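You operate a simulated robot arm through the tools that you are given. There is no shell and no other tool.

You are at the controls of a simulated two-armed robot. One attempt, no reset.

## Task
Unlatch the sealer, seal the gold bag, then flip the sealer switch off.
Fine: at the heat on its label; the heat dial stays there, the arm ends up, the catch open. Where these are worked on the way, their far stop is far enough and under half their travel is too little: sealer switch.
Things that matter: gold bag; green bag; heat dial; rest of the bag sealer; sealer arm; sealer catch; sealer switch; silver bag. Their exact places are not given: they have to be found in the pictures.

Only the result counts: the job must be done as asked and must still hold three seconds after the hand-in. Knocking over, shifting, dropping, spilling or breaking anything else fails it. Lids that push on must go on centred and level and be pressed home; caps that screw on are set level and turned clockwise until they are tight.

## Robot
Two 7-joint arms with three-finger grippers on one trunk, on a base that drives. Base frame: it is fixed to the floor where the robot stands at the start and does not move with it; the origin is under the middle of the robot, x ahead of it, y to its left, z up. Readings come in m, degrees, newtons and seconds.
The left shoulder is at the start at [0.07, 0.146, 1.287], the right one opposite. With the tool pointing down near the work surface each hand reaches from about 0.26 to 0.68 m from the robot's upright axis, wherever it stands, measured 20 degrees to its own side. Places, roughly: heat dial [0.4, 0.1, 1]; rest of the bag sealer [0.6, 0.1, 1]; sealer arm [0.6, 0, 1]; sealer catch [0.5, 0, 1]; sealer switch [0.4, 0, 1]. Payload 2.2 kg a hand.
The TCP of each hand is the grasp point between the finger pads, 0.028 m short of the fingertips. In the tool frame z runs along the fingers and y along their closing line. The gripper opens to 0.102 m. The gripper's body begins 0.071 m behind the TCP.
Orientation is that of the tool frame in the base frame, as [roll, pitch, yaw] about the fixed x, y, z axes, in that order (R = Rz(yaw) Ry(pitch) Rx(roll)). With the fingers straight down and closing along the base's y, the tool's x points along the base's -x, its y along +y and its z along -z.

## Interface
- The arms move only by the tool jog_arm. It takes "left_increments", "right_increments" or both (then of equal length, played together; a hand with none holds still); each is a list of rows, each a list of 3 entries, a list of its own where there are three numbers: the shift along the base's x, y, z in m, then the turn, a rotation vector about the base's x, y, z in degrees, then the finger opening in m, from 0 to 0.102. In form: [[[x, y, z], [ax, ay, az], gripper], ...]. A call has 1 to 20 rows; each row is the pose to reach, as a shift and turn from the pose commanded when the call began. Rows are played at 5 a second. More than 0.05 m and 8.6 degrees between two rows, or a gripper value outside its range, and nothing of the call is played. A pose out of reach is approached as far as the arm can. The call stops where the force on the tool passes 40 N (or 10 N more than at its start, if that is more) or the arm is blocked; 0.2 s more then pass. Each finger halts on what it meets, pressing with about 41 N; the grip force reading is that of the motor and also rises with nothing between the fingers. The clock runs only during rows and for 0.2 s after the last one: add rows that repeat a pose to give the fingers time. It gives the time, the measured TCP pose, the force on the tool (base axes), the opening and the grip force at its end, in the units of the frame above (readings bear some noise), with the torque about the TCP (base axes, N m) and any sound that the robot's microphone picked up.
- Cameras (640 x 400 px; columns grow to the right, rows downward): "scene" is now at [0.1224, 0.0184, 1.5139]; the picture's right is [0.15, -0.99, 0.00], its down [-0.56, -0.09, -0.83] and it looks along [0.82, 0.13, -0.56] (base axes); focal length 214 px, centre (320, 200). "left" rides on the left gripper at [0.072, 0.038, -0.086] in its tool frame; the picture's right is [-0.46, 0.89, 0.00], its down [-0.60, -0.32, -0.73] and it looks along [-0.65, -0.34, 0.68] (tool axes); focal length 256 px, centre (320, 200). "right" rides on the right gripper at [0.069, 0.044, -0.086] in its tool frame; the picture's right is [-0.53, 0.85, 0.00], its down [-0.58, -0.36, -0.73] and it looks along [-0.62, -0.39, 0.68] (tool axes); focal length 256 px, centre (320, 200).
- grab_frame(camera): a new picture of that camera. No time passes.
- move_column(by): slides the trunk up (or, below 0, down) by that many m; the arms and the scene camera ride with it, the base frame stays. It gives what a move gives, with no picture.
- steer(legs): drives the robot by 1 to 6 legs, each [ahead, left, turn to the left] in m, m and degrees, along the robot's own axes; the way and the turn of a leg run together, so that a leg with both is an arc; at most 1.5 m and 180 degrees a leg. The arms and the cameras ride along, it lands a little off, and it stops where it bumps. It gives what a move gives.
- head_to(pan, tilt): turns the head with the scene camera to pan (to the left, within 86 degrees either way) and tilt (down, from -29 to 69), counted from straight ahead of the robot. It gives what a move gives.
- point_at(camera, pixels): for up to 12 pixels [column, row] of the newest picture of that camera ("zoom" is the newest enlarged one), the place [x, y, z] in the base frame of the surface seen there, good to about 0.003 m, but the place of the scene camera against the robot may be out by one fixed shift of up to 0.025 m in any direction. No time passes.
- inspect(camera, box): a new picture of the part [left, top, right, bottom] of that camera's present view, enlarged. No time passes.
- sign_off(): hands the job in; it is judged then, once.

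Open the grippers and draw the arms clear of the work before you hand the job in, unless the task says otherwise.

The tools are called after "Request:" as name(argument=value, ...) on one line, values as JSON. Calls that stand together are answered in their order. jog_arm: Moves the arms, as the interface text tells. Its arguments: {"type":"object","properties":{"left_increments":{"type":"array","items":{"type":"array"}},"right_increments":{"type":"array","items":{"type":"array"}}},"required":[]} The other tools are called the same way: move_column (by) slides the trunk up or down; steer (legs) drives the base; head_to (pan, tilt) turns the head that bears the scene camera; grab_frame (camera) takes a picture; point_at (camera, pixels) gives the place of the surface under pixels of a picture; inspect (camera, box) takes an enlarged picture of a part of a camera's view; sign_off () hands the job in.

At the start:

```text
clock: 0.0
left_ee_pos: [0.3319, 0.2457, 1.3983]
left_orientation: [-180.0, 0.0, -180.0]
left_force: [-0.2, 0.4, -0.3]
left_moment: [0.02, 0.01, 0.02]
left_finger_gap: 0.102
left_grip_force: 0.1
right_ee_pos: [0.3452, -0.0563, 1.4202]
right_orientation: [-179.9, 0.1, 180.0]
right_force: [-0.6, -0.2, -0.3]
right_moment: [0.04, 0.05, 0.0]
right_finger_gap: 0.1022
right_grip_force: 0.2
trunk travel left (down, up): [-0.825, 0.115]
robot x, y, heading: [-0.0024, -0.0004, -0.1]
head pan, tilt: [8.8, 34.2]
```

scene: 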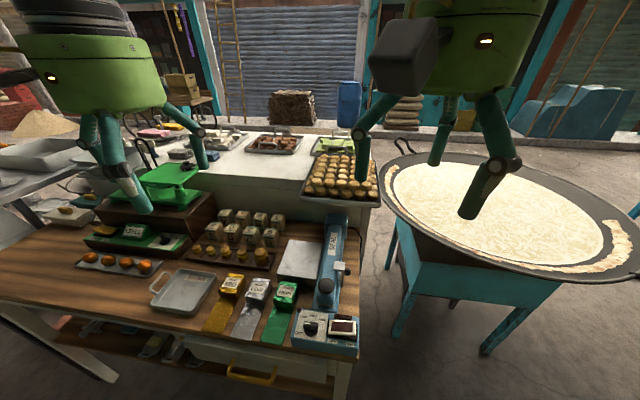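
right: 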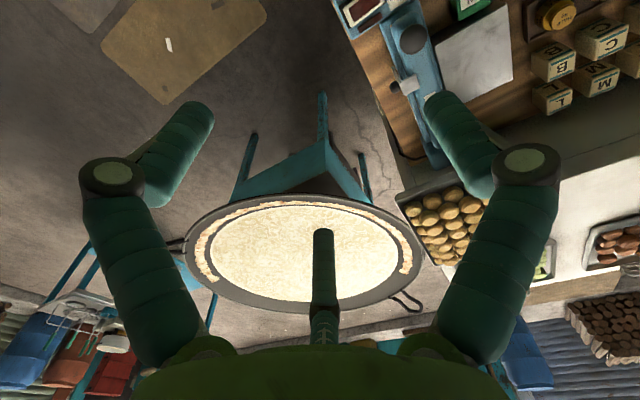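
left: 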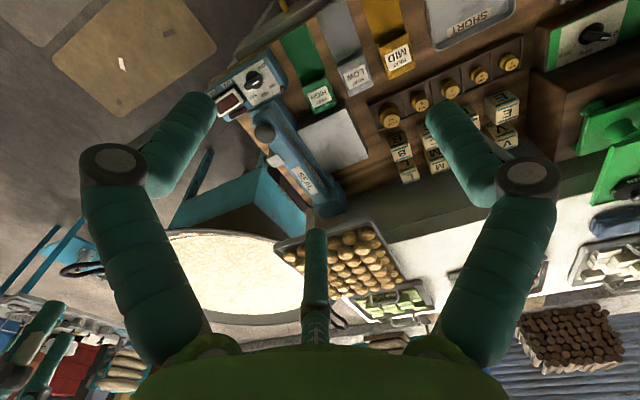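

The scene shows the sealer at about (330,270), dial and switch at (310,328)/(343,328), and the bags at (225,300), (250,305), (280,305). I enlarge these to read them.

Request:
inspect(camera="scene", box=[190, 200, 390, 360])

Request:
inspect(camera="left", box=[190, 0, 430, 220])

Request:
inspect(camera="scene", box=[280, 300, 370, 360])

```text
2.50 times, centred on (290, 280) of scene
```

zoom: 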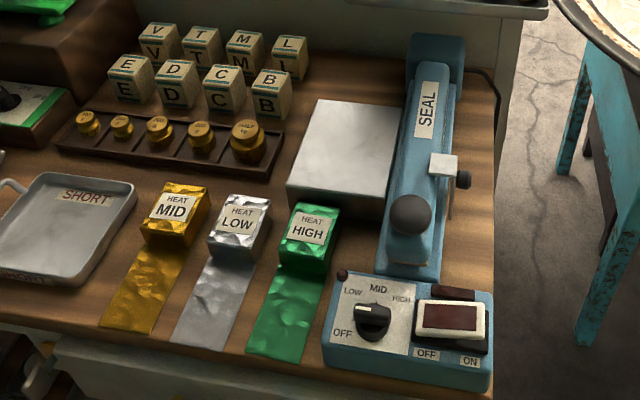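

```text
1.82 times, centred on (310, 110) of left
```

zoom: 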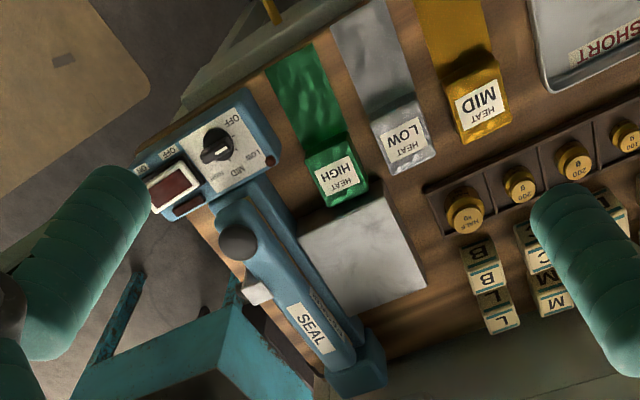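

```text
6.67 times, centred on (325, 330) of scene
```

zoom: 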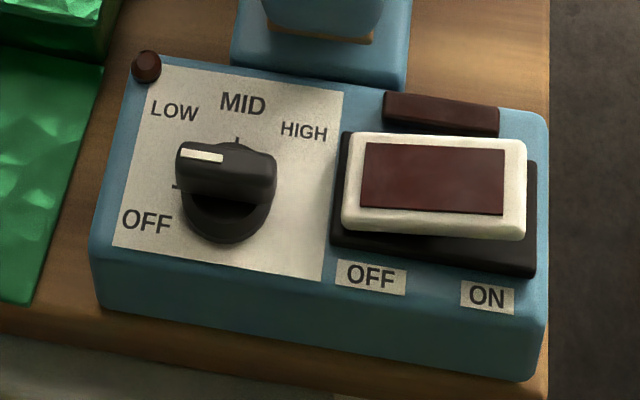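

Label on gold bag reads HEAT MID; sealer is latched with arm down, lamps look dark. I measure key points through both the left camera and the scene camera to learn the scene camera's shift.

Request:
point_at(camera="left", pixels=[[264, 134], [276, 159], [252, 81], [229, 104], [398, 56], [381, 19], [332, 137], [304, 180], [355, 76], [318, 95]])

Request:
point_at(camera="scene", pixels=[[325, 285], [337, 266], [309, 328], [343, 328], [229, 283], [218, 320], [300, 258], [331, 243], [257, 288], [285, 292]])

Request:
head_to(pan=0, tilt=55)

```text
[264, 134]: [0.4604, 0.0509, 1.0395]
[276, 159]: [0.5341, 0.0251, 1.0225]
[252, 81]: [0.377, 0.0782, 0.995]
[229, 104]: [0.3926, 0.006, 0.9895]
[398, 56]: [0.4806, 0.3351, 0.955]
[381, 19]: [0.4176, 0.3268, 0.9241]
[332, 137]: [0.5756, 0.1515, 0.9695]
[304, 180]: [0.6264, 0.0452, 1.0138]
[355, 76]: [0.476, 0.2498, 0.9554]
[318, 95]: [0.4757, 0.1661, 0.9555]
```

```text
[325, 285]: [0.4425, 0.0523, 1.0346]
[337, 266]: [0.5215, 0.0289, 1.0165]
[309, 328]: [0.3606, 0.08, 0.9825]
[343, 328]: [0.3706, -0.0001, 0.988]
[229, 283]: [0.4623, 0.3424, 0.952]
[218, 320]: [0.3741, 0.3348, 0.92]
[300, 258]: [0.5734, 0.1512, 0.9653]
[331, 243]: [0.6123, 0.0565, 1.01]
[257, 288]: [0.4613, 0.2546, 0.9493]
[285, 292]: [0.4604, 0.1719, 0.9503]
```

```text
clock: 0.8
left_ee_pos: [0.3338, 0.2444, 1.3992]
left_orientation: [-179.9, 0.0, 180.0]
left_force: [0.0, -0.2, 0.6]
left_moment: [0.01, 0.0, -0.01]
left_finger_gap: 0.1019
left_grip_force: 0.0
right_ee_pos: [0.3444, -0.056, 1.4208]
right_orientation: [-180.0, -0.1, -180.0]
right_force: [-0.5, -0.2, -0.1]
right_moment: [-0.01, 0.02, -0.01]
right_finger_gap: 0.1021
right_grip_force: 0.1
trunk travel left (down, up): [-0.825, 0.115]
robot x, y, heading: [-0.0021, -0.0002, 0.0]
head pan, tilt: [0.0, 55.0]
```

The scene camera is off by roughly +0.016 in x. I take a fresh scene picture and enlarge the panel and bags.

Request:
grab_frame(camera="scene")

Request:
inspect(camera="left", box=[210, 50, 310, 120])

Request:
inspect(camera="left", box=[230, 100, 350, 220])

```text
taken
```

scene: 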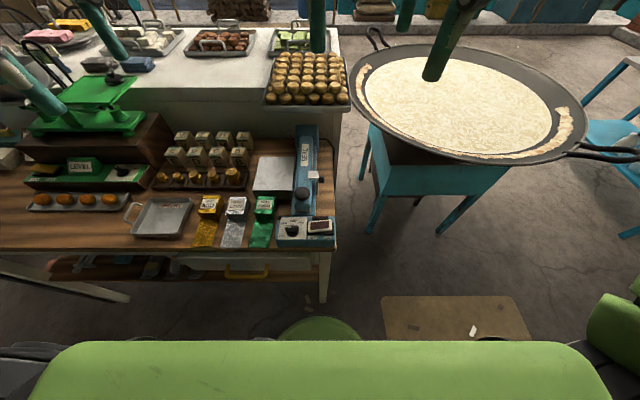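

```text
5.71 times, centred on (260, 85) of left
```

zoom: 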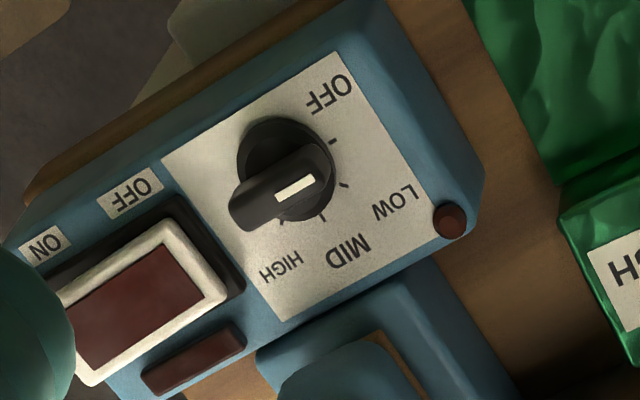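

```text
3.33 times, centred on (290, 160) of left
```

zoom: 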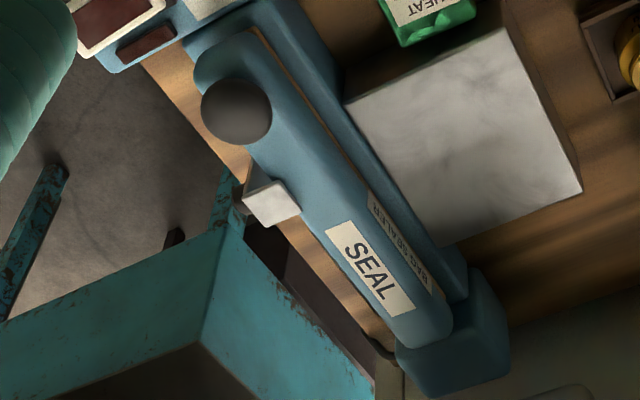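

The dial pointer lies along the OFF tick direction, so the dial is at OFF and the lamps are dark. I move the left hand back and lower to get a closer view of the sealer.

Request:
jog_arm(left_increments=[[[-0.02, 0.0, -0.045], [0, 0, 0], 0.1], [[-0.04, 0.0, -0.09], [0, 0, 0], 0.1], [[-0.06, 0.0, -0.13], [0, 0, 0], 0.1], [[-0.06, 0.0, -0.17], [0, 0, 0], 0.1]])

Request:
grab_frame(camera="left")

```text
clock: 1.8
left_ee_pos: [0.272, 0.2445, 1.2279]
left_orientation: [-180.0, 0.0, -180.0]
left_force: [1.0, 0.0, 0.0]
left_moment: [-0.01, 0.03, 0.02]
left_finger_gap: 0.0998
left_grip_force: 0.1
right_ee_pos: [0.3468, -0.0552, 1.4207]
right_orientation: [-179.9, 0.0, -179.9]
right_force: [0.0, -0.1, 0.3]
right_moment: [-0.03, 0.04, -0.04]
right_finger_gap: 0.1018
right_grip_force: 0.0
trunk travel left (down, up): [-0.825, 0.115]
robot x, y, heading: [-0.0005, -0.0005, -0.1]
head pan, tilt: [0.0, 55.0]
```

```text
taken
```

left: 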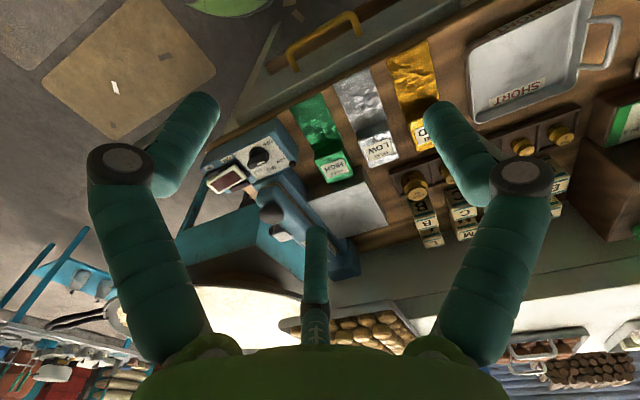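

I enlarge the panel, latch and bag regions in this closer left view.

Request:
inspect(camera="left", box=[195, 110, 315, 200])

Request:
inspect(camera="left", box=[240, 170, 400, 290])

Request:
inspect(camera="left", box=[290, 40, 450, 190])

```text
4.44 times, centred on (255, 155) of left
```

zoom: 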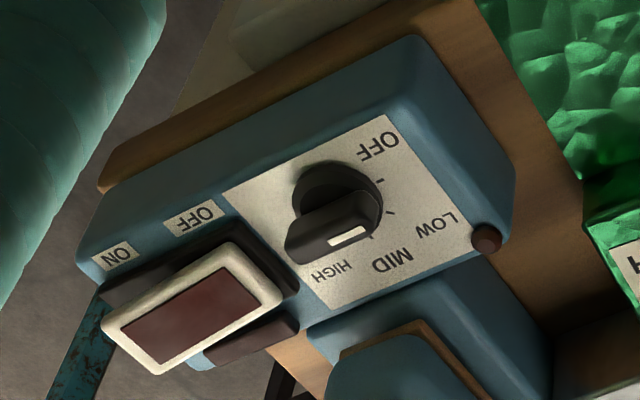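

```text
3.33 times, centred on (320, 230) of left
```

zoom: 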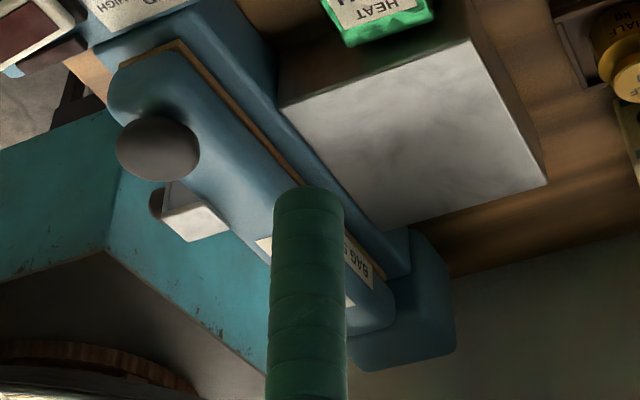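

```text
2.67 times, centred on (370, 115) of left
```

zoom: 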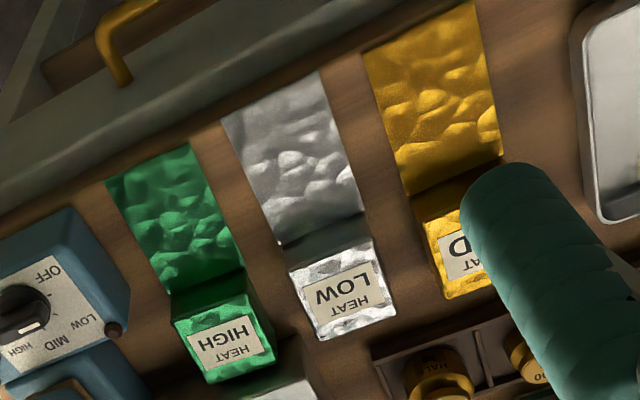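

The catch is a white hook with a dark knob on its right side. I turn the right hand 90° about z and bring it lower on the right side so its camera looks at the catch from the right.

Request:
jog_arm(right_increments=[[[0.007, -0.01, -0.02], [0, 0, 7.5], 0.1], [[0.015, -0.02, -0.04], [0, 0, 15], 0.1], [[0.022, -0.03, -0.06], [0, 0, 22.5], 0.1], [[0.03, -0.04, -0.08], [0, 0, 30], 0.1], [[0.037, -0.05, -0.1], [0, 0, 37.5], 0.1], [[0.045, -0.055, -0.12], [0, 0, 45], 0.1], [[0.052, -0.06, -0.14], [0, 0, 52.5], 0.1], [[0.06, -0.065, -0.16], [0, 0, 60], 0.1], [[0.067, -0.065, -0.18], [0, 0, 67.5], 0.1], [[0.075, -0.065, -0.2], [0, 0, 75], 0.1], [[0.082, -0.065, -0.22], [0, 0, 82.5], 0.1], [[0.09, -0.065, -0.25], [0, 0, 90], 0.1]])

Request:
grab_frame(camera="right")

```text
clock: 4.4
left_ee_pos: [0.2706, 0.243, 1.2295]
left_orientation: [-180.0, 0.1, 180.0]
left_force: [0.1, 0.2, 0.2]
left_moment: [0.05, -0.05, -0.05]
left_finger_gap: 0.1
left_grip_force: 0.0
right_ee_pos: [0.3333, -0.1056, 1.1908]
right_orientation: [-179.7, -0.1, -90.4]
right_force: [-0.9, -0.2, 0.1]
right_moment: [0.02, -0.02, -0.04]
right_finger_gap: 0.0997
right_grip_force: 0.2
right hand out of reach, approached as far as the arm can: row 10, 11, 12
trunk travel left (down, up): [-0.825, 0.115]
robot x, y, heading: [-0.0009, -0.003, -0.2]
head pan, tilt: [0.0, 55.0]
```

```text
taken
```

right: 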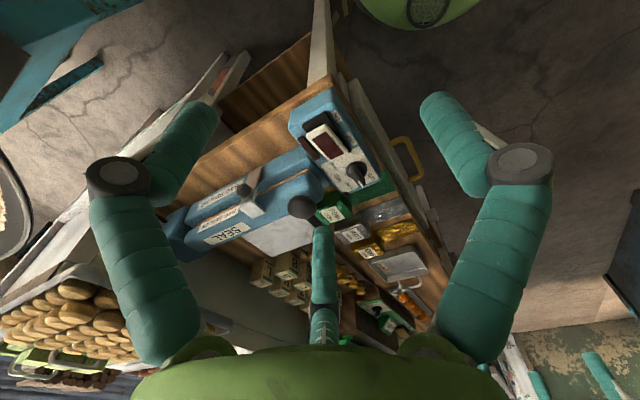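

I enlarge the catch region around (245,200) in the right view.

Request:
inspect(camera="right", box=[160, 80, 400, 270])

Request:
inspect(camera="right", box=[200, 160, 300, 230])

Request:
inspect(camera="right", box=[285, 90, 385, 210])

```text
2.11 times, centred on (280, 175) of right
```

zoom: 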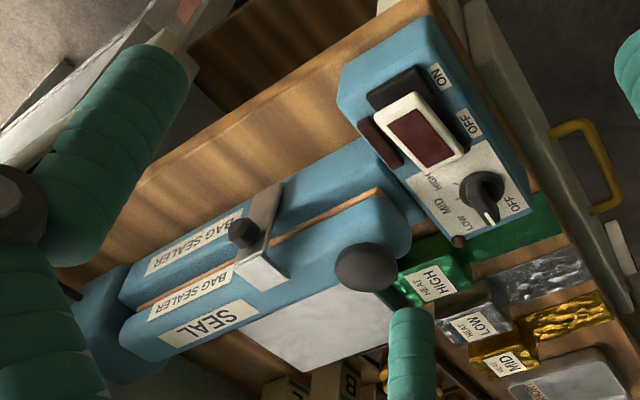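

```text
5.71 times, centred on (250, 195) of right
```

zoom: 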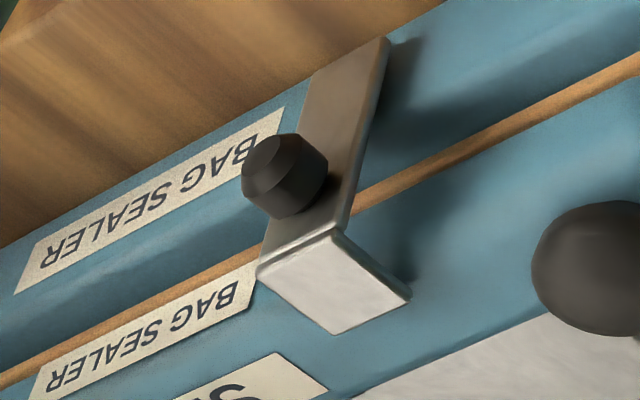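

```text
3.33 times, centred on (335, 150) of right
```

zoom: 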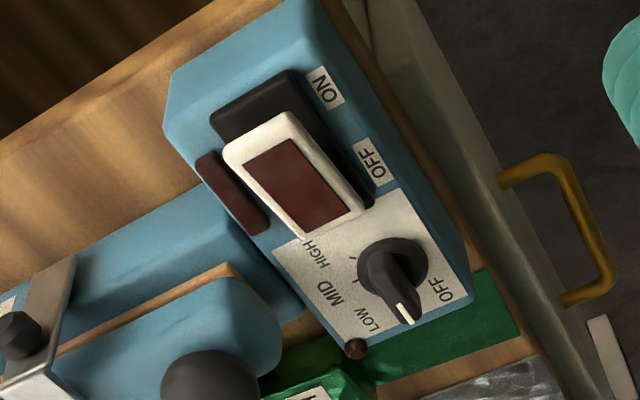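

I measure the catch's lip corners, knob and plate, plus the dial's ticks and rocker's corners in the right view.

Request:
point_at(camera="right", pixels=[[244, 190], [253, 202], [264, 211], [253, 217], [241, 208], [255, 177], [260, 169], [251, 174], [299, 207], [280, 195], [270, 187], [268, 170]])

Request:
point_at(camera="zoom", pixels=[[290, 118], [232, 152], [353, 208], [308, 232], [390, 265], [407, 315], [362, 350], [355, 257], [360, 282], [430, 215], [232, 195], [270, 90]])

```text
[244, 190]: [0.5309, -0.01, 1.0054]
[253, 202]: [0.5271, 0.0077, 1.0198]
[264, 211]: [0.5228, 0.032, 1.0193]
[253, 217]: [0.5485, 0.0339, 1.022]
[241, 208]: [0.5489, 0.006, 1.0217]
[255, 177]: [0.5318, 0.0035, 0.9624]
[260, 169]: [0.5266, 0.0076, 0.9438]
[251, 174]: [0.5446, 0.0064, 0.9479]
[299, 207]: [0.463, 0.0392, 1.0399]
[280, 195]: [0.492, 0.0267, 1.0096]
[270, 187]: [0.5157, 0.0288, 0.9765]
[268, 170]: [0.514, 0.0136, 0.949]
```

```text
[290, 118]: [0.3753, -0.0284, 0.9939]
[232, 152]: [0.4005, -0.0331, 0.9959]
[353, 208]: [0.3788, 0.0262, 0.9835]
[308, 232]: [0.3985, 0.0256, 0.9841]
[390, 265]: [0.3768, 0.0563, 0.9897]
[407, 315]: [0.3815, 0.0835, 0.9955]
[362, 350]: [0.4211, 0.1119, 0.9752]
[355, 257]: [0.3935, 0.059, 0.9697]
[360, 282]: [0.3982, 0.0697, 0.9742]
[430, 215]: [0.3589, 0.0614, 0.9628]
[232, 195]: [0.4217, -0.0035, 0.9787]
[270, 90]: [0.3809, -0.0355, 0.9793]
```

The rocker's OFF half (+y end) is down, and the panel is sloped. I draw the right hand aside and bring the left hand nearer the panel for a closer look at dial ticks.

Request:
jog_arm(left_increments=[[[-0.005, -0.035, -0.03], [0, 0, 0], 0.1], [[-0.01, -0.07, -0.06], [0, 0, 0], 0.1], [[-0.015, -0.11, -0.1], [0, 0, 0], 0.1], [[-0.015, -0.11, -0.13], [0, 0, 0], 0.1]], right_increments=[[[0.0, -0.04, 0.0], [0, 0, 0], 0.1], [[0.0, -0.08, 0.0], [0, 0, 0], 0.1], [[0.0, -0.12, 0.0], [0, 0, 0], 0.1], [[0.0, -0.15, 0.0], [0, 0, 0], 0.1]])

Request:
grab_frame(camera="left")

```text
refused: row 3 steps farther than a row can; nothing moved
```

```text
taken
```

left: 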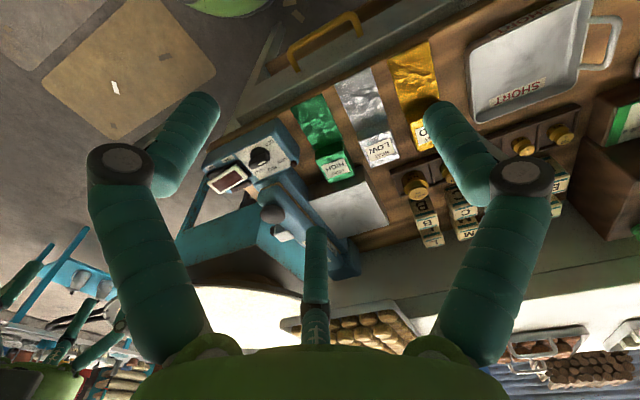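

A row was too long; nothing moved. I repeat with shorter steps.

Request:
jog_arm(left_increments=[[[-0.003, -0.03, -0.02], [0, 0, 0], 0.1], [[-0.006, -0.06, -0.045], [0, 0, 0], 0.1], [[-0.01, -0.085, -0.075], [0, 0, 0], 0.1], [[-0.015, -0.11, -0.105], [0, 0, 0], 0.1], [[-0.015, -0.11, -0.13], [0, 0, 0], 0.1]], right_increments=[[[0.0, -0.03, 0.0], [0, 0, 0], 0.1], [[0.0, -0.06, 0.0], [0, 0, 0], 0.1], [[0.0, -0.09, 0.0], [0, 0, 0], 0.1], [[0.0, -0.12, 0.0], [0, 0, 0], 0.1], [[0.0, -0.14, 0.0], [0, 0, 0], 0.1]])

Request:
grab_frame(camera="left")

Request:
inspect(camera="left", box=[260, 120, 400, 210])

```text
clock: 5.6
left_ee_pos: [0.2858, 0.1226, 1.1021]
left_orientation: [-180.0, -0.2, -179.9]
left_force: [-1.1, 0.5, -0.3]
left_moment: [-0.01, 0.01, 0.01]
left_finger_gap: 0.1
left_grip_force: 0.0
left hand out of reach, approached as far as the arm can: row 2, 3, 4, 5
right_ee_pos: [0.2771, -0.1797, 1.1899]
right_orientation: [179.9, -0.1, -90.0]
right_force: [-0.4, 0.2, -0.6]
right_moment: [-0.04, -0.02, 0.01]
right_finger_gap: 0.1002
right_grip_force: 0.1
right hand out of reach, approached as far as the arm can: row 1, 2, 3, 4, 5
trunk travel left (down, up): [-0.825, 0.115]
robot x, y, heading: [-0.0008, 0.0027, -0.0]
head pan, tilt: [0.0, 55.0]
```

```text
taken
```

left: 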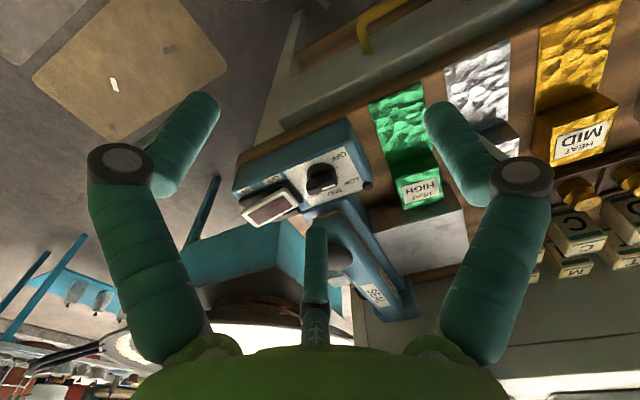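

```text
4.44 times, centred on (330, 165) of left
```

zoom: 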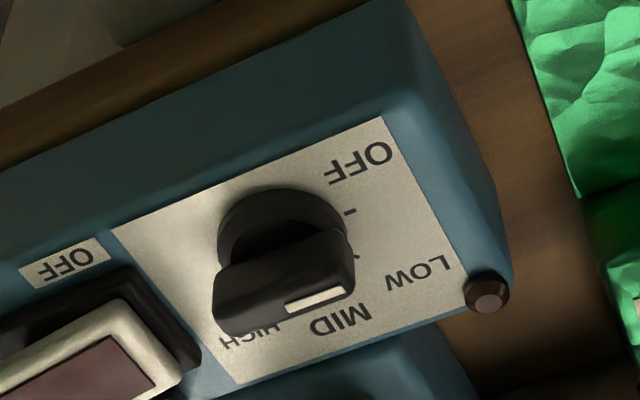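

I measure the dial's ticks, sticker corners and labels in this enlarged left view.

Request:
point_at(camera="zoom", pixels=[[350, 211], [357, 257], [383, 118], [463, 296], [238, 382], [113, 232], [357, 163], [418, 273], [340, 320], [222, 240], [283, 188], [342, 292]])

Request:
point_at(camera="zoom", pixels=[[290, 305], [225, 327], [350, 290], [346, 240], [220, 270], [280, 270], [488, 295]])

```text
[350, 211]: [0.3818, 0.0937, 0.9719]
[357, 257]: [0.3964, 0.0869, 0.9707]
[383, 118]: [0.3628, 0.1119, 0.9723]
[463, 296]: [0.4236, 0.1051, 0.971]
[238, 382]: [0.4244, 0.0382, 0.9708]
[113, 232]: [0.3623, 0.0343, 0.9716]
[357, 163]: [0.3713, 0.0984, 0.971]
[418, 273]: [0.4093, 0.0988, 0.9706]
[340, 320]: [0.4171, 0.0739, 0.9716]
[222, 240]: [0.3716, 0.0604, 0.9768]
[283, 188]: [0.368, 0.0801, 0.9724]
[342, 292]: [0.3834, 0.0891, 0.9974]
```

```text
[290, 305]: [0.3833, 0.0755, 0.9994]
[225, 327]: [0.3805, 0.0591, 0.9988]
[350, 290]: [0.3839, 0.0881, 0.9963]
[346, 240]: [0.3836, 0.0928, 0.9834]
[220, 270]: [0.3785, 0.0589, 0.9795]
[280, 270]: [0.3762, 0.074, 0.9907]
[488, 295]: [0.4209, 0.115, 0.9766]
```

The panel is flat at z≈0.971 and the dial centre is about (0.381, 0.073); MID lies roughly along +x and the pointer sits near +y (OFF). I turn the right hand back 90° and raise it, while moving the left hand clear to the left.

Request:
jog_arm(right_increments=[[[0.0, 0, 0.01], [0, 0, -8], 0.1], [[0.0, 0, 0.02], [0, 0, -16], 0.1], [[0.0, 0, 0.03], [0, 0, -24], 0.1], [[0.0, 0, 0.04], [0, 0, -32], 0.1], [[0.0, 0, 0.05], [0, 0, -40], 0.1], [[0.0, 0, 0.06], [0, 0, -48], 0.1], [[0.0, 0, 0.07], [0, 0, -56], 0.1], [[0.0, 0, 0.08], [0, 0, -64], 0.1], [[0.0, 0, 0.08], [0, 0, -72], 0.1], [[0.0, 0, 0.08], [0, 0, -80], 0.1], [[0.0, 0, 0.08], [0, 0, -90], 0.1]])

```text
refused: row 11 steps farther than a row can; nothing moved
```

I fix the last step size (8.6° limit).

Request:
jog_arm(left_increments=[[[0, 0.03, 0.02], [0, 0, 0], 0.1], [[0, 0.06, 0.04], [0, 0, 0], 0.1], [[0, 0.09, 0.06], [0, 0, 0], 0.1], [[0, 0.12, 0.08], [0, 0, 0], 0.1], [[0, 0.15, 0.1], [0, 0, 0], 0.1], [[0, 0.15, 0.1], [0, 0, 0], 0.1], [[0, 0.15, 0.1], [0, 0, 0], 0.1], [[0, 0.15, 0.1], [0, 0, 0], 0.1], [[0, 0.15, 0.1], [0, 0, 0], 0.1], [[0, 0.15, 0.1], [0, 0, 0], 0.1], [[0, 0.15, 0.1], [0, 0, 0], 0.1]], right_increments=[[[0.0, 0, 0.01], [0, 0, -8.2], 0.1], [[0.0, 0, 0.02], [0, 0, -16.4], 0.1], [[0.0, 0, 0.03], [0, 0, -24.6], 0.1], [[0.0, 0, 0.04], [0, 0, -32.8], 0.1], [[0.0, 0, 0.05], [0, 0, -41], 0.1], [[0.0, 0, 0.06], [0, 0, -49.2], 0.1], [[0.0, 0, 0.07], [0, 0, -57.4], 0.1], [[0.0, 0, 0.08], [0, 0, -65.6], 0.1], [[0.0, 0, 0.08], [0, 0, -73.8], 0.1], [[0.0, 0, 0.08], [0, 0, -82], 0.1], [[0.0, 0, 0.08], [0, 0, -90], 0.1]])

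```text
clock: 8.0
left_ee_pos: [0.2858, 0.2726, 1.2031]
left_orientation: [179.9, -0.1, 180.0]
left_force: [-0.6, 0.9, -0.3]
left_moment: [0.01, -0.01, -0.03]
left_finger_gap: 0.1
left_grip_force: 0.0
left hand out of reach, approached as far as the arm can: row 1, 2
right_ee_pos: [0.2762, -0.179, 1.2716]
right_orientation: [-180.0, 0.0, 179.8]
right_force: [0.0, -0.7, -0.2]
right_moment: [-0.01, 0.01, -0.01]
right_finger_gap: 0.1
right_grip_force: 0.1
trunk travel left (down, up): [-0.825, 0.115]
robot x, y, heading: [-0.0019, -0.0001, 0.1]
head pan, tilt: [0.0, 55.0]
```

Commanded poses follow the reached ones. Now I turn the right hand by −90° (yaw +90) while moving ahead over free space, testing the reach.

Request:
jog_arm(right_increments=[[[0.02, 0.0, 0.0], [0, 0, -8.2], 0.1], [[0.04, 0, 0.0], [0, 0, -16.4], 0.1], [[0.06, 0, 0.0], [0, 0, -24.6], 0.1], [[0.08, 0, 0.0], [0, 0, -32.8], 0.1], [[0.1, 0.01, 0.0], [0, 0, -41], 0.1], [[0.12, 0.02, -0.01], [0, 0, -49.2], 0.1], [[0.14, 0.04, -0.02], [0, 0, -57.4], 0.1], [[0.16, 0.06, -0.03], [0, 0, -65.6], 0.1], [[0.18, 0.08, -0.04], [0, 0, -73.8], 0.1], [[0.2, 0.1, -0.05], [0, 0, -82], 0.1], [[0.22, 0.12, -0.06], [0, 0, -90], 0.1]])

Request:
grab_frame(camera="right")

Request:
grab_frame(camera="scene")

```text
clock: 10.4
left_ee_pos: [0.2868, 0.274, 1.2027]
left_orientation: [-179.9, -0.2, 179.9]
left_force: [0.1, 0.5, 0.3]
left_moment: [-0.01, 0.01, -0.02]
left_finger_gap: 0.0999
left_grip_force: 0.1
right_ee_pos: [0.4979, -0.0562, 1.21]
right_orientation: [179.9, 0.0, 89.8]
right_force: [0.1, 0.0, 0.7]
right_moment: [-0.02, 0.0, -0.01]
right_finger_gap: 0.0999
right_grip_force: 0.1
trunk travel left (down, up): [-0.825, 0.115]
robot x, y, heading: [0.001, -0.0, -0.1]
head pan, tilt: [0.0, 55.0]
```

```text
taken
```

right: 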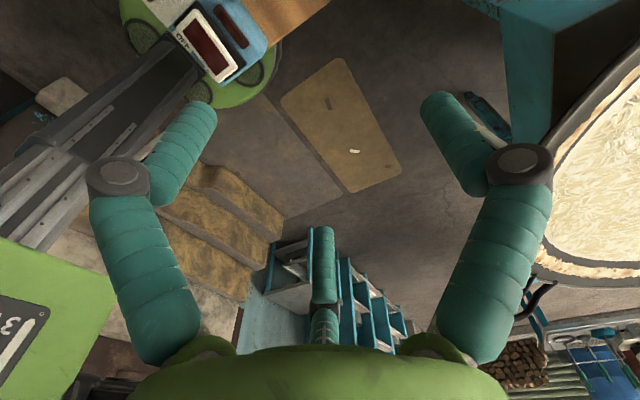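

```text
taken
```

scene: 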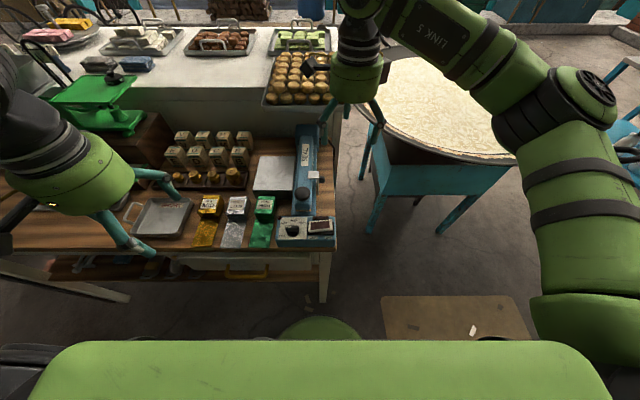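

Yaw +90 works for the right hand. I tilt it 40° about x so the fingers point toward +y and down, standing off to the right of the catch at (0.538, −0.09, 1.11).

Request:
jog_arm(right_increments=[[[0.01, -0.02, -0.01], [8, 0, 0], 0.08], [[0.02, -0.034, -0.03], [16, 0, 0], 0.06], [[0.03, -0.034, -0.05], [24, 0, 0], 0.06], [[0.04, -0.034, -0.075], [32, 0, 0], 0.06], [[0.04, -0.034, -0.098], [40, 0, 0], 0.06]])

Request:
grab_frame(camera="scene")

Request:
grab_frame(camera="right")

```text
clock: 11.6
left_ee_pos: [0.285, 0.2708, 1.2043]
left_orientation: [-179.9, -0.1, -180.0]
left_force: [-0.2, -0.2, 0.0]
left_moment: [0.0, 0.0, -0.01]
left_finger_gap: 0.1
left_grip_force: 0.0
right_ee_pos: [0.5361, -0.095, 1.1139]
right_orientation: [179.9, -40.1, 90.0]
right_force: [0.3, 0.1, 0.4]
right_moment: [0.01, 0.0, 0.01]
right_finger_gap: 0.0596
right_grip_force: 0.1
trunk travel left (down, up): [-0.825, 0.115]
robot x, y, heading: [0.0031, 0.0034, -0.1]
head pan, tilt: [0.0, 55.0]
```

```text
taken
```

scene: 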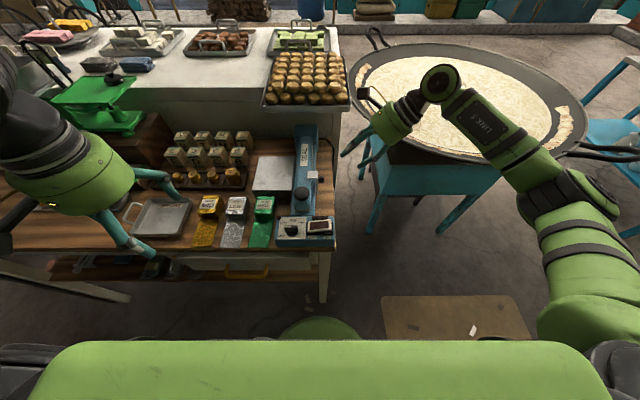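

```text
taken
```

right: 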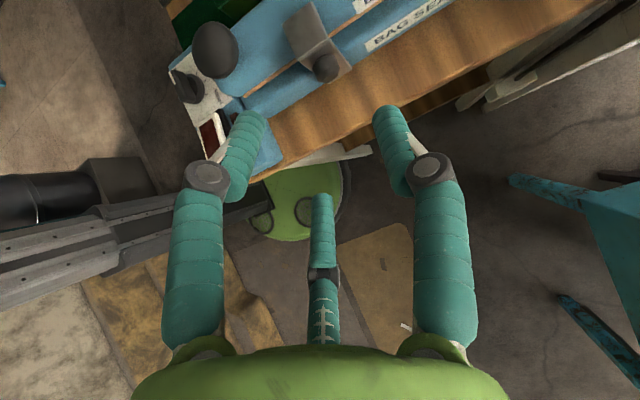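

Let me check what the middle green thing in the right view is, and re-measure the catch from this close view.

Request:
point_at(camera="right", pixels=[[322, 200], [322, 240], [322, 320], [250, 120], [388, 115], [388, 160], [215, 220], [445, 220]])

Request:
point_at(camera="right", pixels=[[325, 67], [313, 50], [332, 42], [290, 15], [312, 6], [350, 72], [325, 82], [213, 50], [300, 70], [345, 40]])

Request:
inspect(camera="right", box=[240, 0, 400, 100])

```text
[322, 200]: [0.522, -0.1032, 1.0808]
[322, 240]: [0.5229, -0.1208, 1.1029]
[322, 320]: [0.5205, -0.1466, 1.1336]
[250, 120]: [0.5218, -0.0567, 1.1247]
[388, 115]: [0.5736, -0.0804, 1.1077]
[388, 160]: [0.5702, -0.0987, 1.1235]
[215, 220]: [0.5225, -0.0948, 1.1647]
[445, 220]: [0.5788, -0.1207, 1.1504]
```

```text
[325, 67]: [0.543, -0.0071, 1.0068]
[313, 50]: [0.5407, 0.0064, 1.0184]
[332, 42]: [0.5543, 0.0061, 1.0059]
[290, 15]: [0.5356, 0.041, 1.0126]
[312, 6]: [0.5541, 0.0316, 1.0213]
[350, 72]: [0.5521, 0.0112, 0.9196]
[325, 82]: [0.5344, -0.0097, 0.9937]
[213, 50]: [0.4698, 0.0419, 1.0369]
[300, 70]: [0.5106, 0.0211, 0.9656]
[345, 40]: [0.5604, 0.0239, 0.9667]
```

```text
4.00 times, centred on (320, 50) of right
```

zoom: 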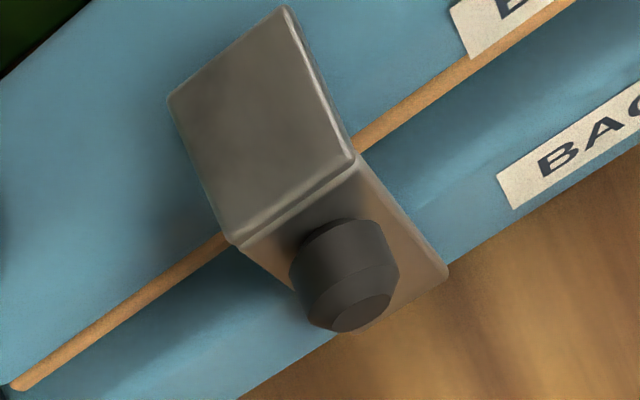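

The catch knob is centred near (0.541, −0.006, 1.004) with the plate just behind it. I advance along the tool axis to straddle plate and knob in x, fingers still open.

Request:
jog_arm(right_increments=[[[0.003, 0.03, -0.034], [0, 0, 0], 0.06], [[0.005, 0.055, -0.063], [0, 0, 0], 0.06], [[0.005, 0.07, -0.08], [0, 0, 0], 0.06], [[0.005, 0.08, -0.092], [0, 0, 0], 0.06], [[0.005, 0.086, -0.099], [0, 0, 0], 0.06]])

Request:
grab_frame(camera="right")

Request:
inspect(camera="scene", box=[260, 110, 420, 250])

```text
clock: 12.8
left_ee_pos: [0.2821, 0.2709, 1.2047]
left_orientation: [180.0, 0.0, -179.9]
left_force: [-0.1, -0.6, 0.1]
left_moment: [-0.02, -0.01, -0.03]
left_finger_gap: 0.0999
left_grip_force: 0.0
right_ee_pos: [0.5372, -0.0085, 1.0161]
right_orientation: [179.9, -40.0, 90.2]
right_force: [-9.4, -5.5, 5.1]
right_moment: [0.17, 0.05, 0.45]
right_finger_gap: 0.064
right_grip_force: 3.2
trunk travel left (down, up): [-0.825, 0.115]
robot x, y, heading: [0.0026, 0.0013, -0.1]
head pan, tilt: [0.0, 55.0]
```

```text
taken
```

right: 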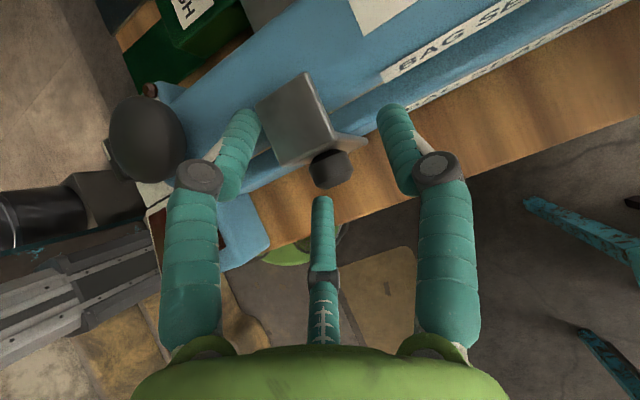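

```text
2.86 times, centred on (340, 180) of scene
```

zoom: 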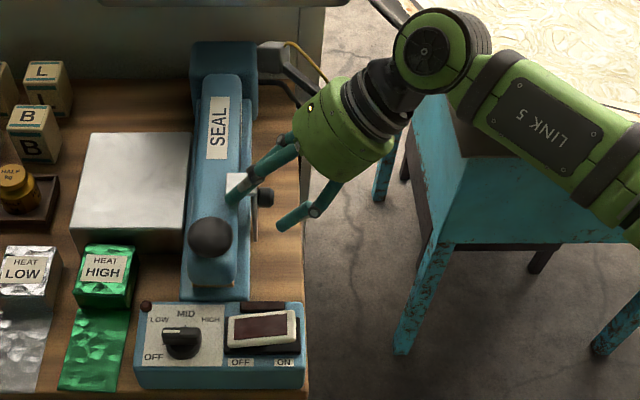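

There is a light contact (9 N in −x, 5 N in −y), with the left finger tip near (245,115) close to the lip edge. I measure the finger tips against the catch before acting.

Request:
inspect(camera="right", box=[200, 60, 440, 210])

Request:
point_at(camera="right", pixels=[[245, 112], [252, 125], [240, 160], [385, 110], [395, 150], [325, 205], [265, 105], [300, 90], [325, 135], [280, 155], [330, 165], [350, 145]])

```text
2.67 times, centred on (320, 135) of right
```

zoom: 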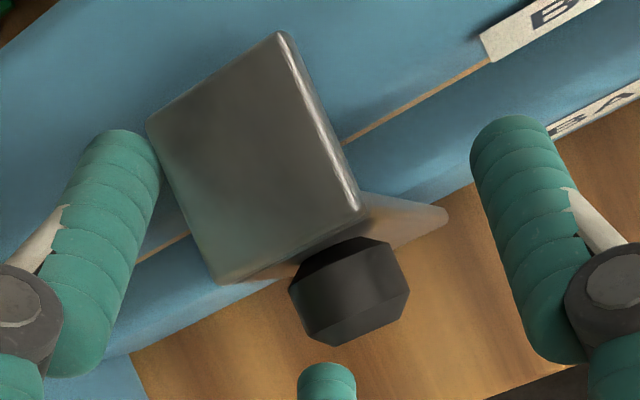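

```text
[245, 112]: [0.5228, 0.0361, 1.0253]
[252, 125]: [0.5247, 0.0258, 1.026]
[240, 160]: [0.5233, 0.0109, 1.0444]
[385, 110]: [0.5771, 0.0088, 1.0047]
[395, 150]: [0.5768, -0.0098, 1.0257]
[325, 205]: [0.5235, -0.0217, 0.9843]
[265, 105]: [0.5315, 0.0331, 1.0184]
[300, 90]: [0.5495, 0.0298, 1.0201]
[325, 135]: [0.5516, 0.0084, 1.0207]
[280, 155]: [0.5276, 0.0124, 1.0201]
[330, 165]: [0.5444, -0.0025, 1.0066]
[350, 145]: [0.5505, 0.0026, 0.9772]
```

The contact matches the upper-left finger touching the lip edge, so all three visible fingers seem real and close radially. I back off along the tool axis and check clearance to the pan and its stand before tilting the hand closer to horizontal.

Request:
jog_arm(right_increments=[[[-0.002, -0.01, 0.012], [0, 0, 0], 0.06], [[-0.002, -0.035, 0.042], [0, 0, 0], 0.06], [[0.0, -0.065, 0.06], [0, 0, 0], 0.06]])

Request:
grab_frame(camera="scene")

Request:
point_at(camera="scene", pixels=[[353, 75], [372, 115], [400, 138], [440, 155], [375, 150], [400, 190], [360, 230], [370, 32], [388, 45], [325, 225], [335, 205], [330, 160]])

```text
clock: 13.6
left_ee_pos: [0.285, 0.2707, 1.2032]
left_orientation: [-180.0, -0.1, -179.9]
left_force: [1.1, 0.1, -0.1]
left_moment: [0.0, -0.03, 0.0]
left_finger_gap: 0.1002
left_grip_force: 0.1
right_ee_pos: [0.5414, -0.0734, 1.0742]
right_orientation: [179.9, -40.1, 90.2]
right_force: [1.0, -0.3, -0.6]
right_moment: [-0.01, 0.04, 0.0]
right_finger_gap: 0.06
right_grip_force: 0.0
trunk travel left (down, up): [-0.825, 0.115]
robot x, y, heading: [-0.0017, 0.0016, -0.1]
head pan, tilt: [0.0, 55.0]
```

```text
taken
```

scene: 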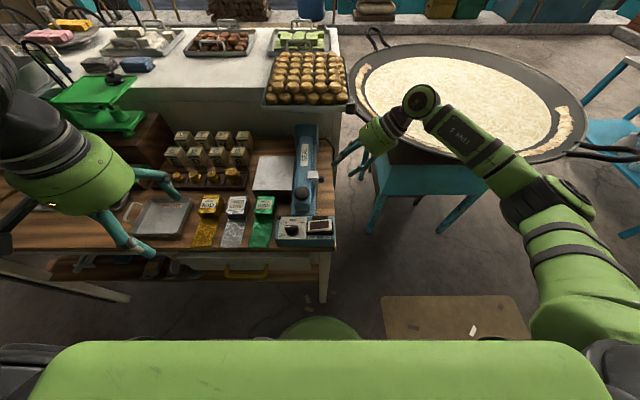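

```text
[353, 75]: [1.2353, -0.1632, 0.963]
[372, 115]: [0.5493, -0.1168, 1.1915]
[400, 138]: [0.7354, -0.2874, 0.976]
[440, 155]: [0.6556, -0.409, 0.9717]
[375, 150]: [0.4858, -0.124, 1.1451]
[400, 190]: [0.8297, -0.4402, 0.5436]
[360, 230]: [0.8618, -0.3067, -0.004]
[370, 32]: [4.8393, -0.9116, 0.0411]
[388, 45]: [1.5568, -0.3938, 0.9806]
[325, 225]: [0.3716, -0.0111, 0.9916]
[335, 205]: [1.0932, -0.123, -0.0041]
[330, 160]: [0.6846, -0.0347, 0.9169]
```

The pan rim is well clear (nearest at x≈0.65, y≈−0.41). I tilt the right hand a further 35° (75° total) at a standoff in line with the knob.

Request:
jog_arm(right_increments=[[[0, -0.01, -0.005], [7, 0, 0], 0.06], [[0, -0.02, -0.015], [14, 0, 0], 0.06], [[0, -0.02, -0.025], [21, 0, 0], 0.05], [[0, -0.01, -0.04], [28, 0, 0], 0.05], [[0, -0.005, -0.05], [35, 0, 0], 0.05]])

Request:
grab_frame(camera="right")

Request:
inspect(camera="scene", box=[260, 100, 460, 260])

```text
clock: 14.8
left_ee_pos: [0.2853, 0.2733, 1.2026]
left_orientation: [-180.0, -0.1, -179.9]
left_force: [-0.4, -0.3, -0.3]
left_moment: [0.01, 0.0, -0.01]
left_finger_gap: 0.0998
left_grip_force: 0.0
right_ee_pos: [0.5429, -0.078, 1.0242]
right_orientation: [179.7, -75.1, 90.2]
right_force: [0.1, -0.1, -0.1]
right_moment: [-0.01, 0.01, 0.03]
right_finger_gap: 0.0499
right_grip_force: 0.0
trunk travel left (down, up): [-0.825, 0.115]
robot x, y, heading: [0.0034, 0.0019, -0.2]
head pan, tilt: [0.0, 55.0]
```

```text
taken
```

right: 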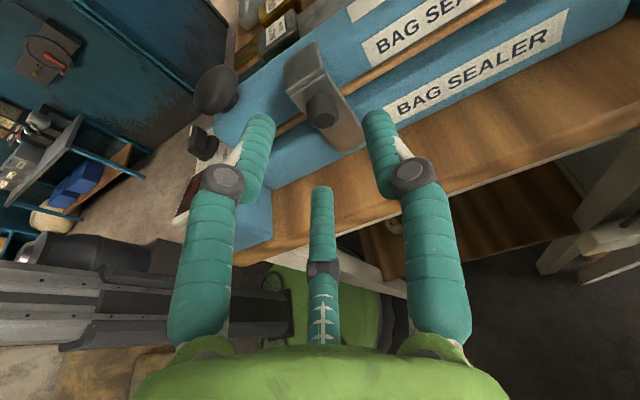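

```text
2.50 times, centred on (360, 180) of scene
```

zoom: 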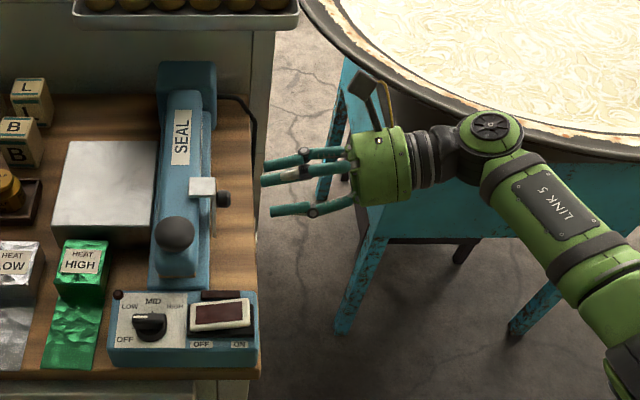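

I measure the knob and plate from this view to line up the approach.

Request:
inspect(camera="right", box=[240, 30, 420, 220])

Request:
point_at(camera="right", pixels=[[322, 117], [308, 110], [335, 108], [320, 128], [340, 120], [355, 145], [305, 75], [330, 68], [290, 60], [318, 48], [258, 125], [378, 120]])

```text
2.11 times, centred on (330, 125) of right
```

zoom: 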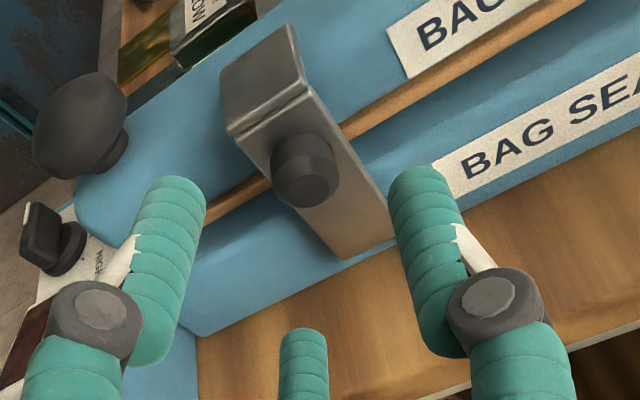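

```text
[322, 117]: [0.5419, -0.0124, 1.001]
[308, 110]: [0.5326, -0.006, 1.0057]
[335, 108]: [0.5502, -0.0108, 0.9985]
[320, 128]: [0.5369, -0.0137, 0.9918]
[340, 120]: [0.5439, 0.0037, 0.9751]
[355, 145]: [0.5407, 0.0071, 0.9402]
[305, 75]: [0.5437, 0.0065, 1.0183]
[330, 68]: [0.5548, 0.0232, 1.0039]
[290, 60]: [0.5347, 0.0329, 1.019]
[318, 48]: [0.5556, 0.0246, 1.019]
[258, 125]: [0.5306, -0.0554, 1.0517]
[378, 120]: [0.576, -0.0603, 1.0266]
```

The knob axis is at about (0.541, 1.001) in x,z with its face at y≈−0.013. I centre on it and advance so the fingertips end just short of the plate.

Request:
jog_arm(right_increments=[[[-0.002, 0.0, -0.016], [0, 0, 0], 0.05], [[-0.002, 0.02, -0.016], [0, 0, 0], 0.05], [[-0.002, 0.035, -0.016], [0, 0, 0], 0.05], [[-0.002, 0.044, -0.016], [0, 0, 0], 0.05], [[-0.002, 0.05, -0.016], [0, 0, 0], 0.05]])

Request:
grab_frame(camera="right")

```text
clock: 16.0
left_ee_pos: [0.2865, 0.2718, 1.2032]
left_orientation: [-180.0, 0.0, 180.0]
left_force: [-0.2, 0.1, 0.8]
left_moment: [-0.02, 0.0, -0.04]
left_finger_gap: 0.0997
left_grip_force: 0.2
right_ee_pos: [0.5384, -0.0296, 1.0076]
right_orientation: [-179.9, -74.9, 89.9]
right_force: [-0.1, 0.1, -0.8]
right_moment: [0.01, 0.0, -0.03]
right_finger_gap: 0.0499
right_grip_force: 0.1
trunk travel left (down, up): [-0.825, 0.115]
robot x, y, heading: [0.0018, -0.0004, 0.1]
head pan, tilt: [0.0, 55.0]
```

```text
taken
```

right: 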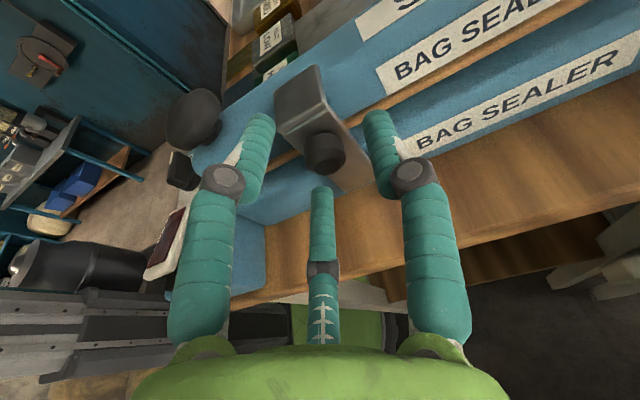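

The knob sits at (325,152), at the fingers' convergence point, with no contact. I close the fingers on it.

Request:
jog_arm(right_increments=[[[0, 0, 0], [0, 0, 0], 0.03], [[0, 0, 0], [0, 0, 0], 0.01], [[0, 0, 0], [0, 0, 0], 0.005], [[0, 0, 0], [0, 0, 0], 0.005]])

Request:
grab_frame(camera="right")

```text
clock: 17.0
left_ee_pos: [0.2862, 0.2716, 1.2021]
left_orientation: [-180.0, -0.1, 180.0]
left_force: [0.6, 0.3, -0.3]
left_moment: [0.01, -0.02, -0.01]
left_finger_gap: 0.0999
left_grip_force: 0.0
right_ee_pos: [0.5397, -0.0284, 1.0067]
right_orientation: [-179.4, -74.9, 89.7]
right_force: [-3.8, -1.0, -8.6]
right_moment: [-0.28, 0.08, -0.18]
right_finger_gap: 0.0236
right_grip_force: 44.9
trunk travel left (down, up): [-0.825, 0.115]
robot x, y, heading: [-0.0025, 0.0007, -0.2]
head pan, tilt: [0.0, 55.0]
```

```text
taken
```

right: 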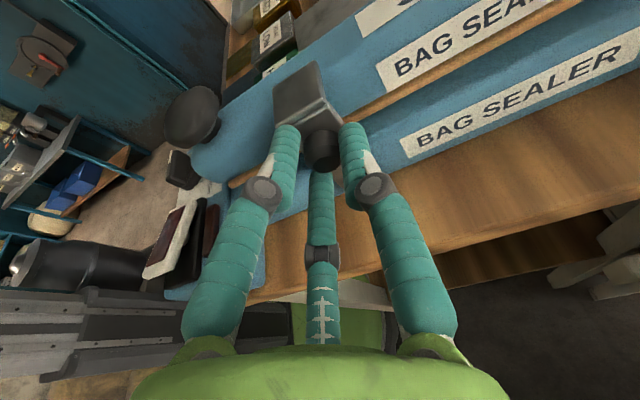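

Gripped (gap 0.024, 45 N). I pull outward in −y with a small arc and matching turn, watching the force.

Request:
jog_arm(right_increments=[[[0, -0.005, -0.0005], [5, 0, 0], 0.005], [[0, -0.01, -0.001], [10, 0, 0], 0.005], [[0, -0.0155, -0.002], [15, 0, 0], 0.005]])

Request:
grab_frame(camera="right")

Request:
inspect(camera="scene", box=[260, 100, 460, 260])

```text
clock: 17.8
left_ee_pos: [0.2884, 0.2727, 1.2022]
left_orientation: [180.0, -0.3, -180.0]
left_force: [-0.4, 0.2, -0.2]
left_moment: [0.02, 0.02, -0.01]
left_finger_gap: 0.0999
left_grip_force: 0.1
right_ee_pos: [0.5378, -0.0437, 0.9958]
right_orientation: [-155.3, -88.7, 65.5]
right_force: [-7.6, 1.1, -32.6]
right_moment: [-1.63, 0.16, -0.55]
right_finger_gap: 0.0237
right_grip_force: 45.0
trunk travel left (down, up): [-0.825, 0.115]
robot x, y, heading: [0.0001, 0.0028, -0.1]
head pan, tilt: [0.0, 55.0]
```

```text
taken
```

right: 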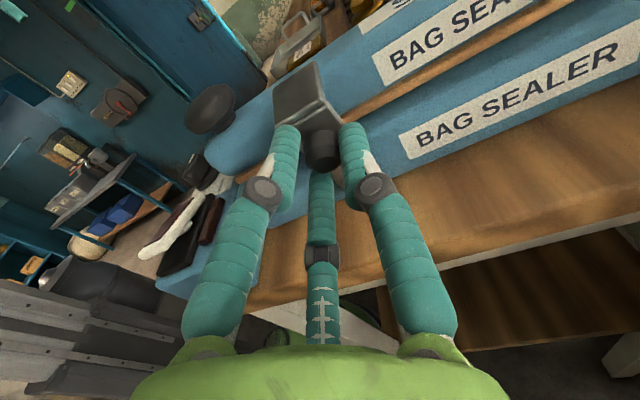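

```text
2.50 times, centred on (360, 180) of scene
```

zoom: 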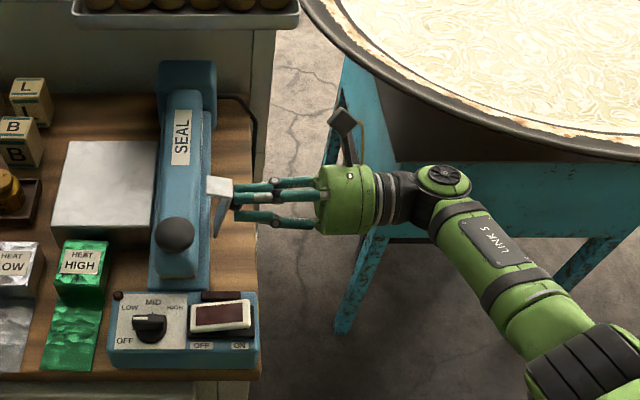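

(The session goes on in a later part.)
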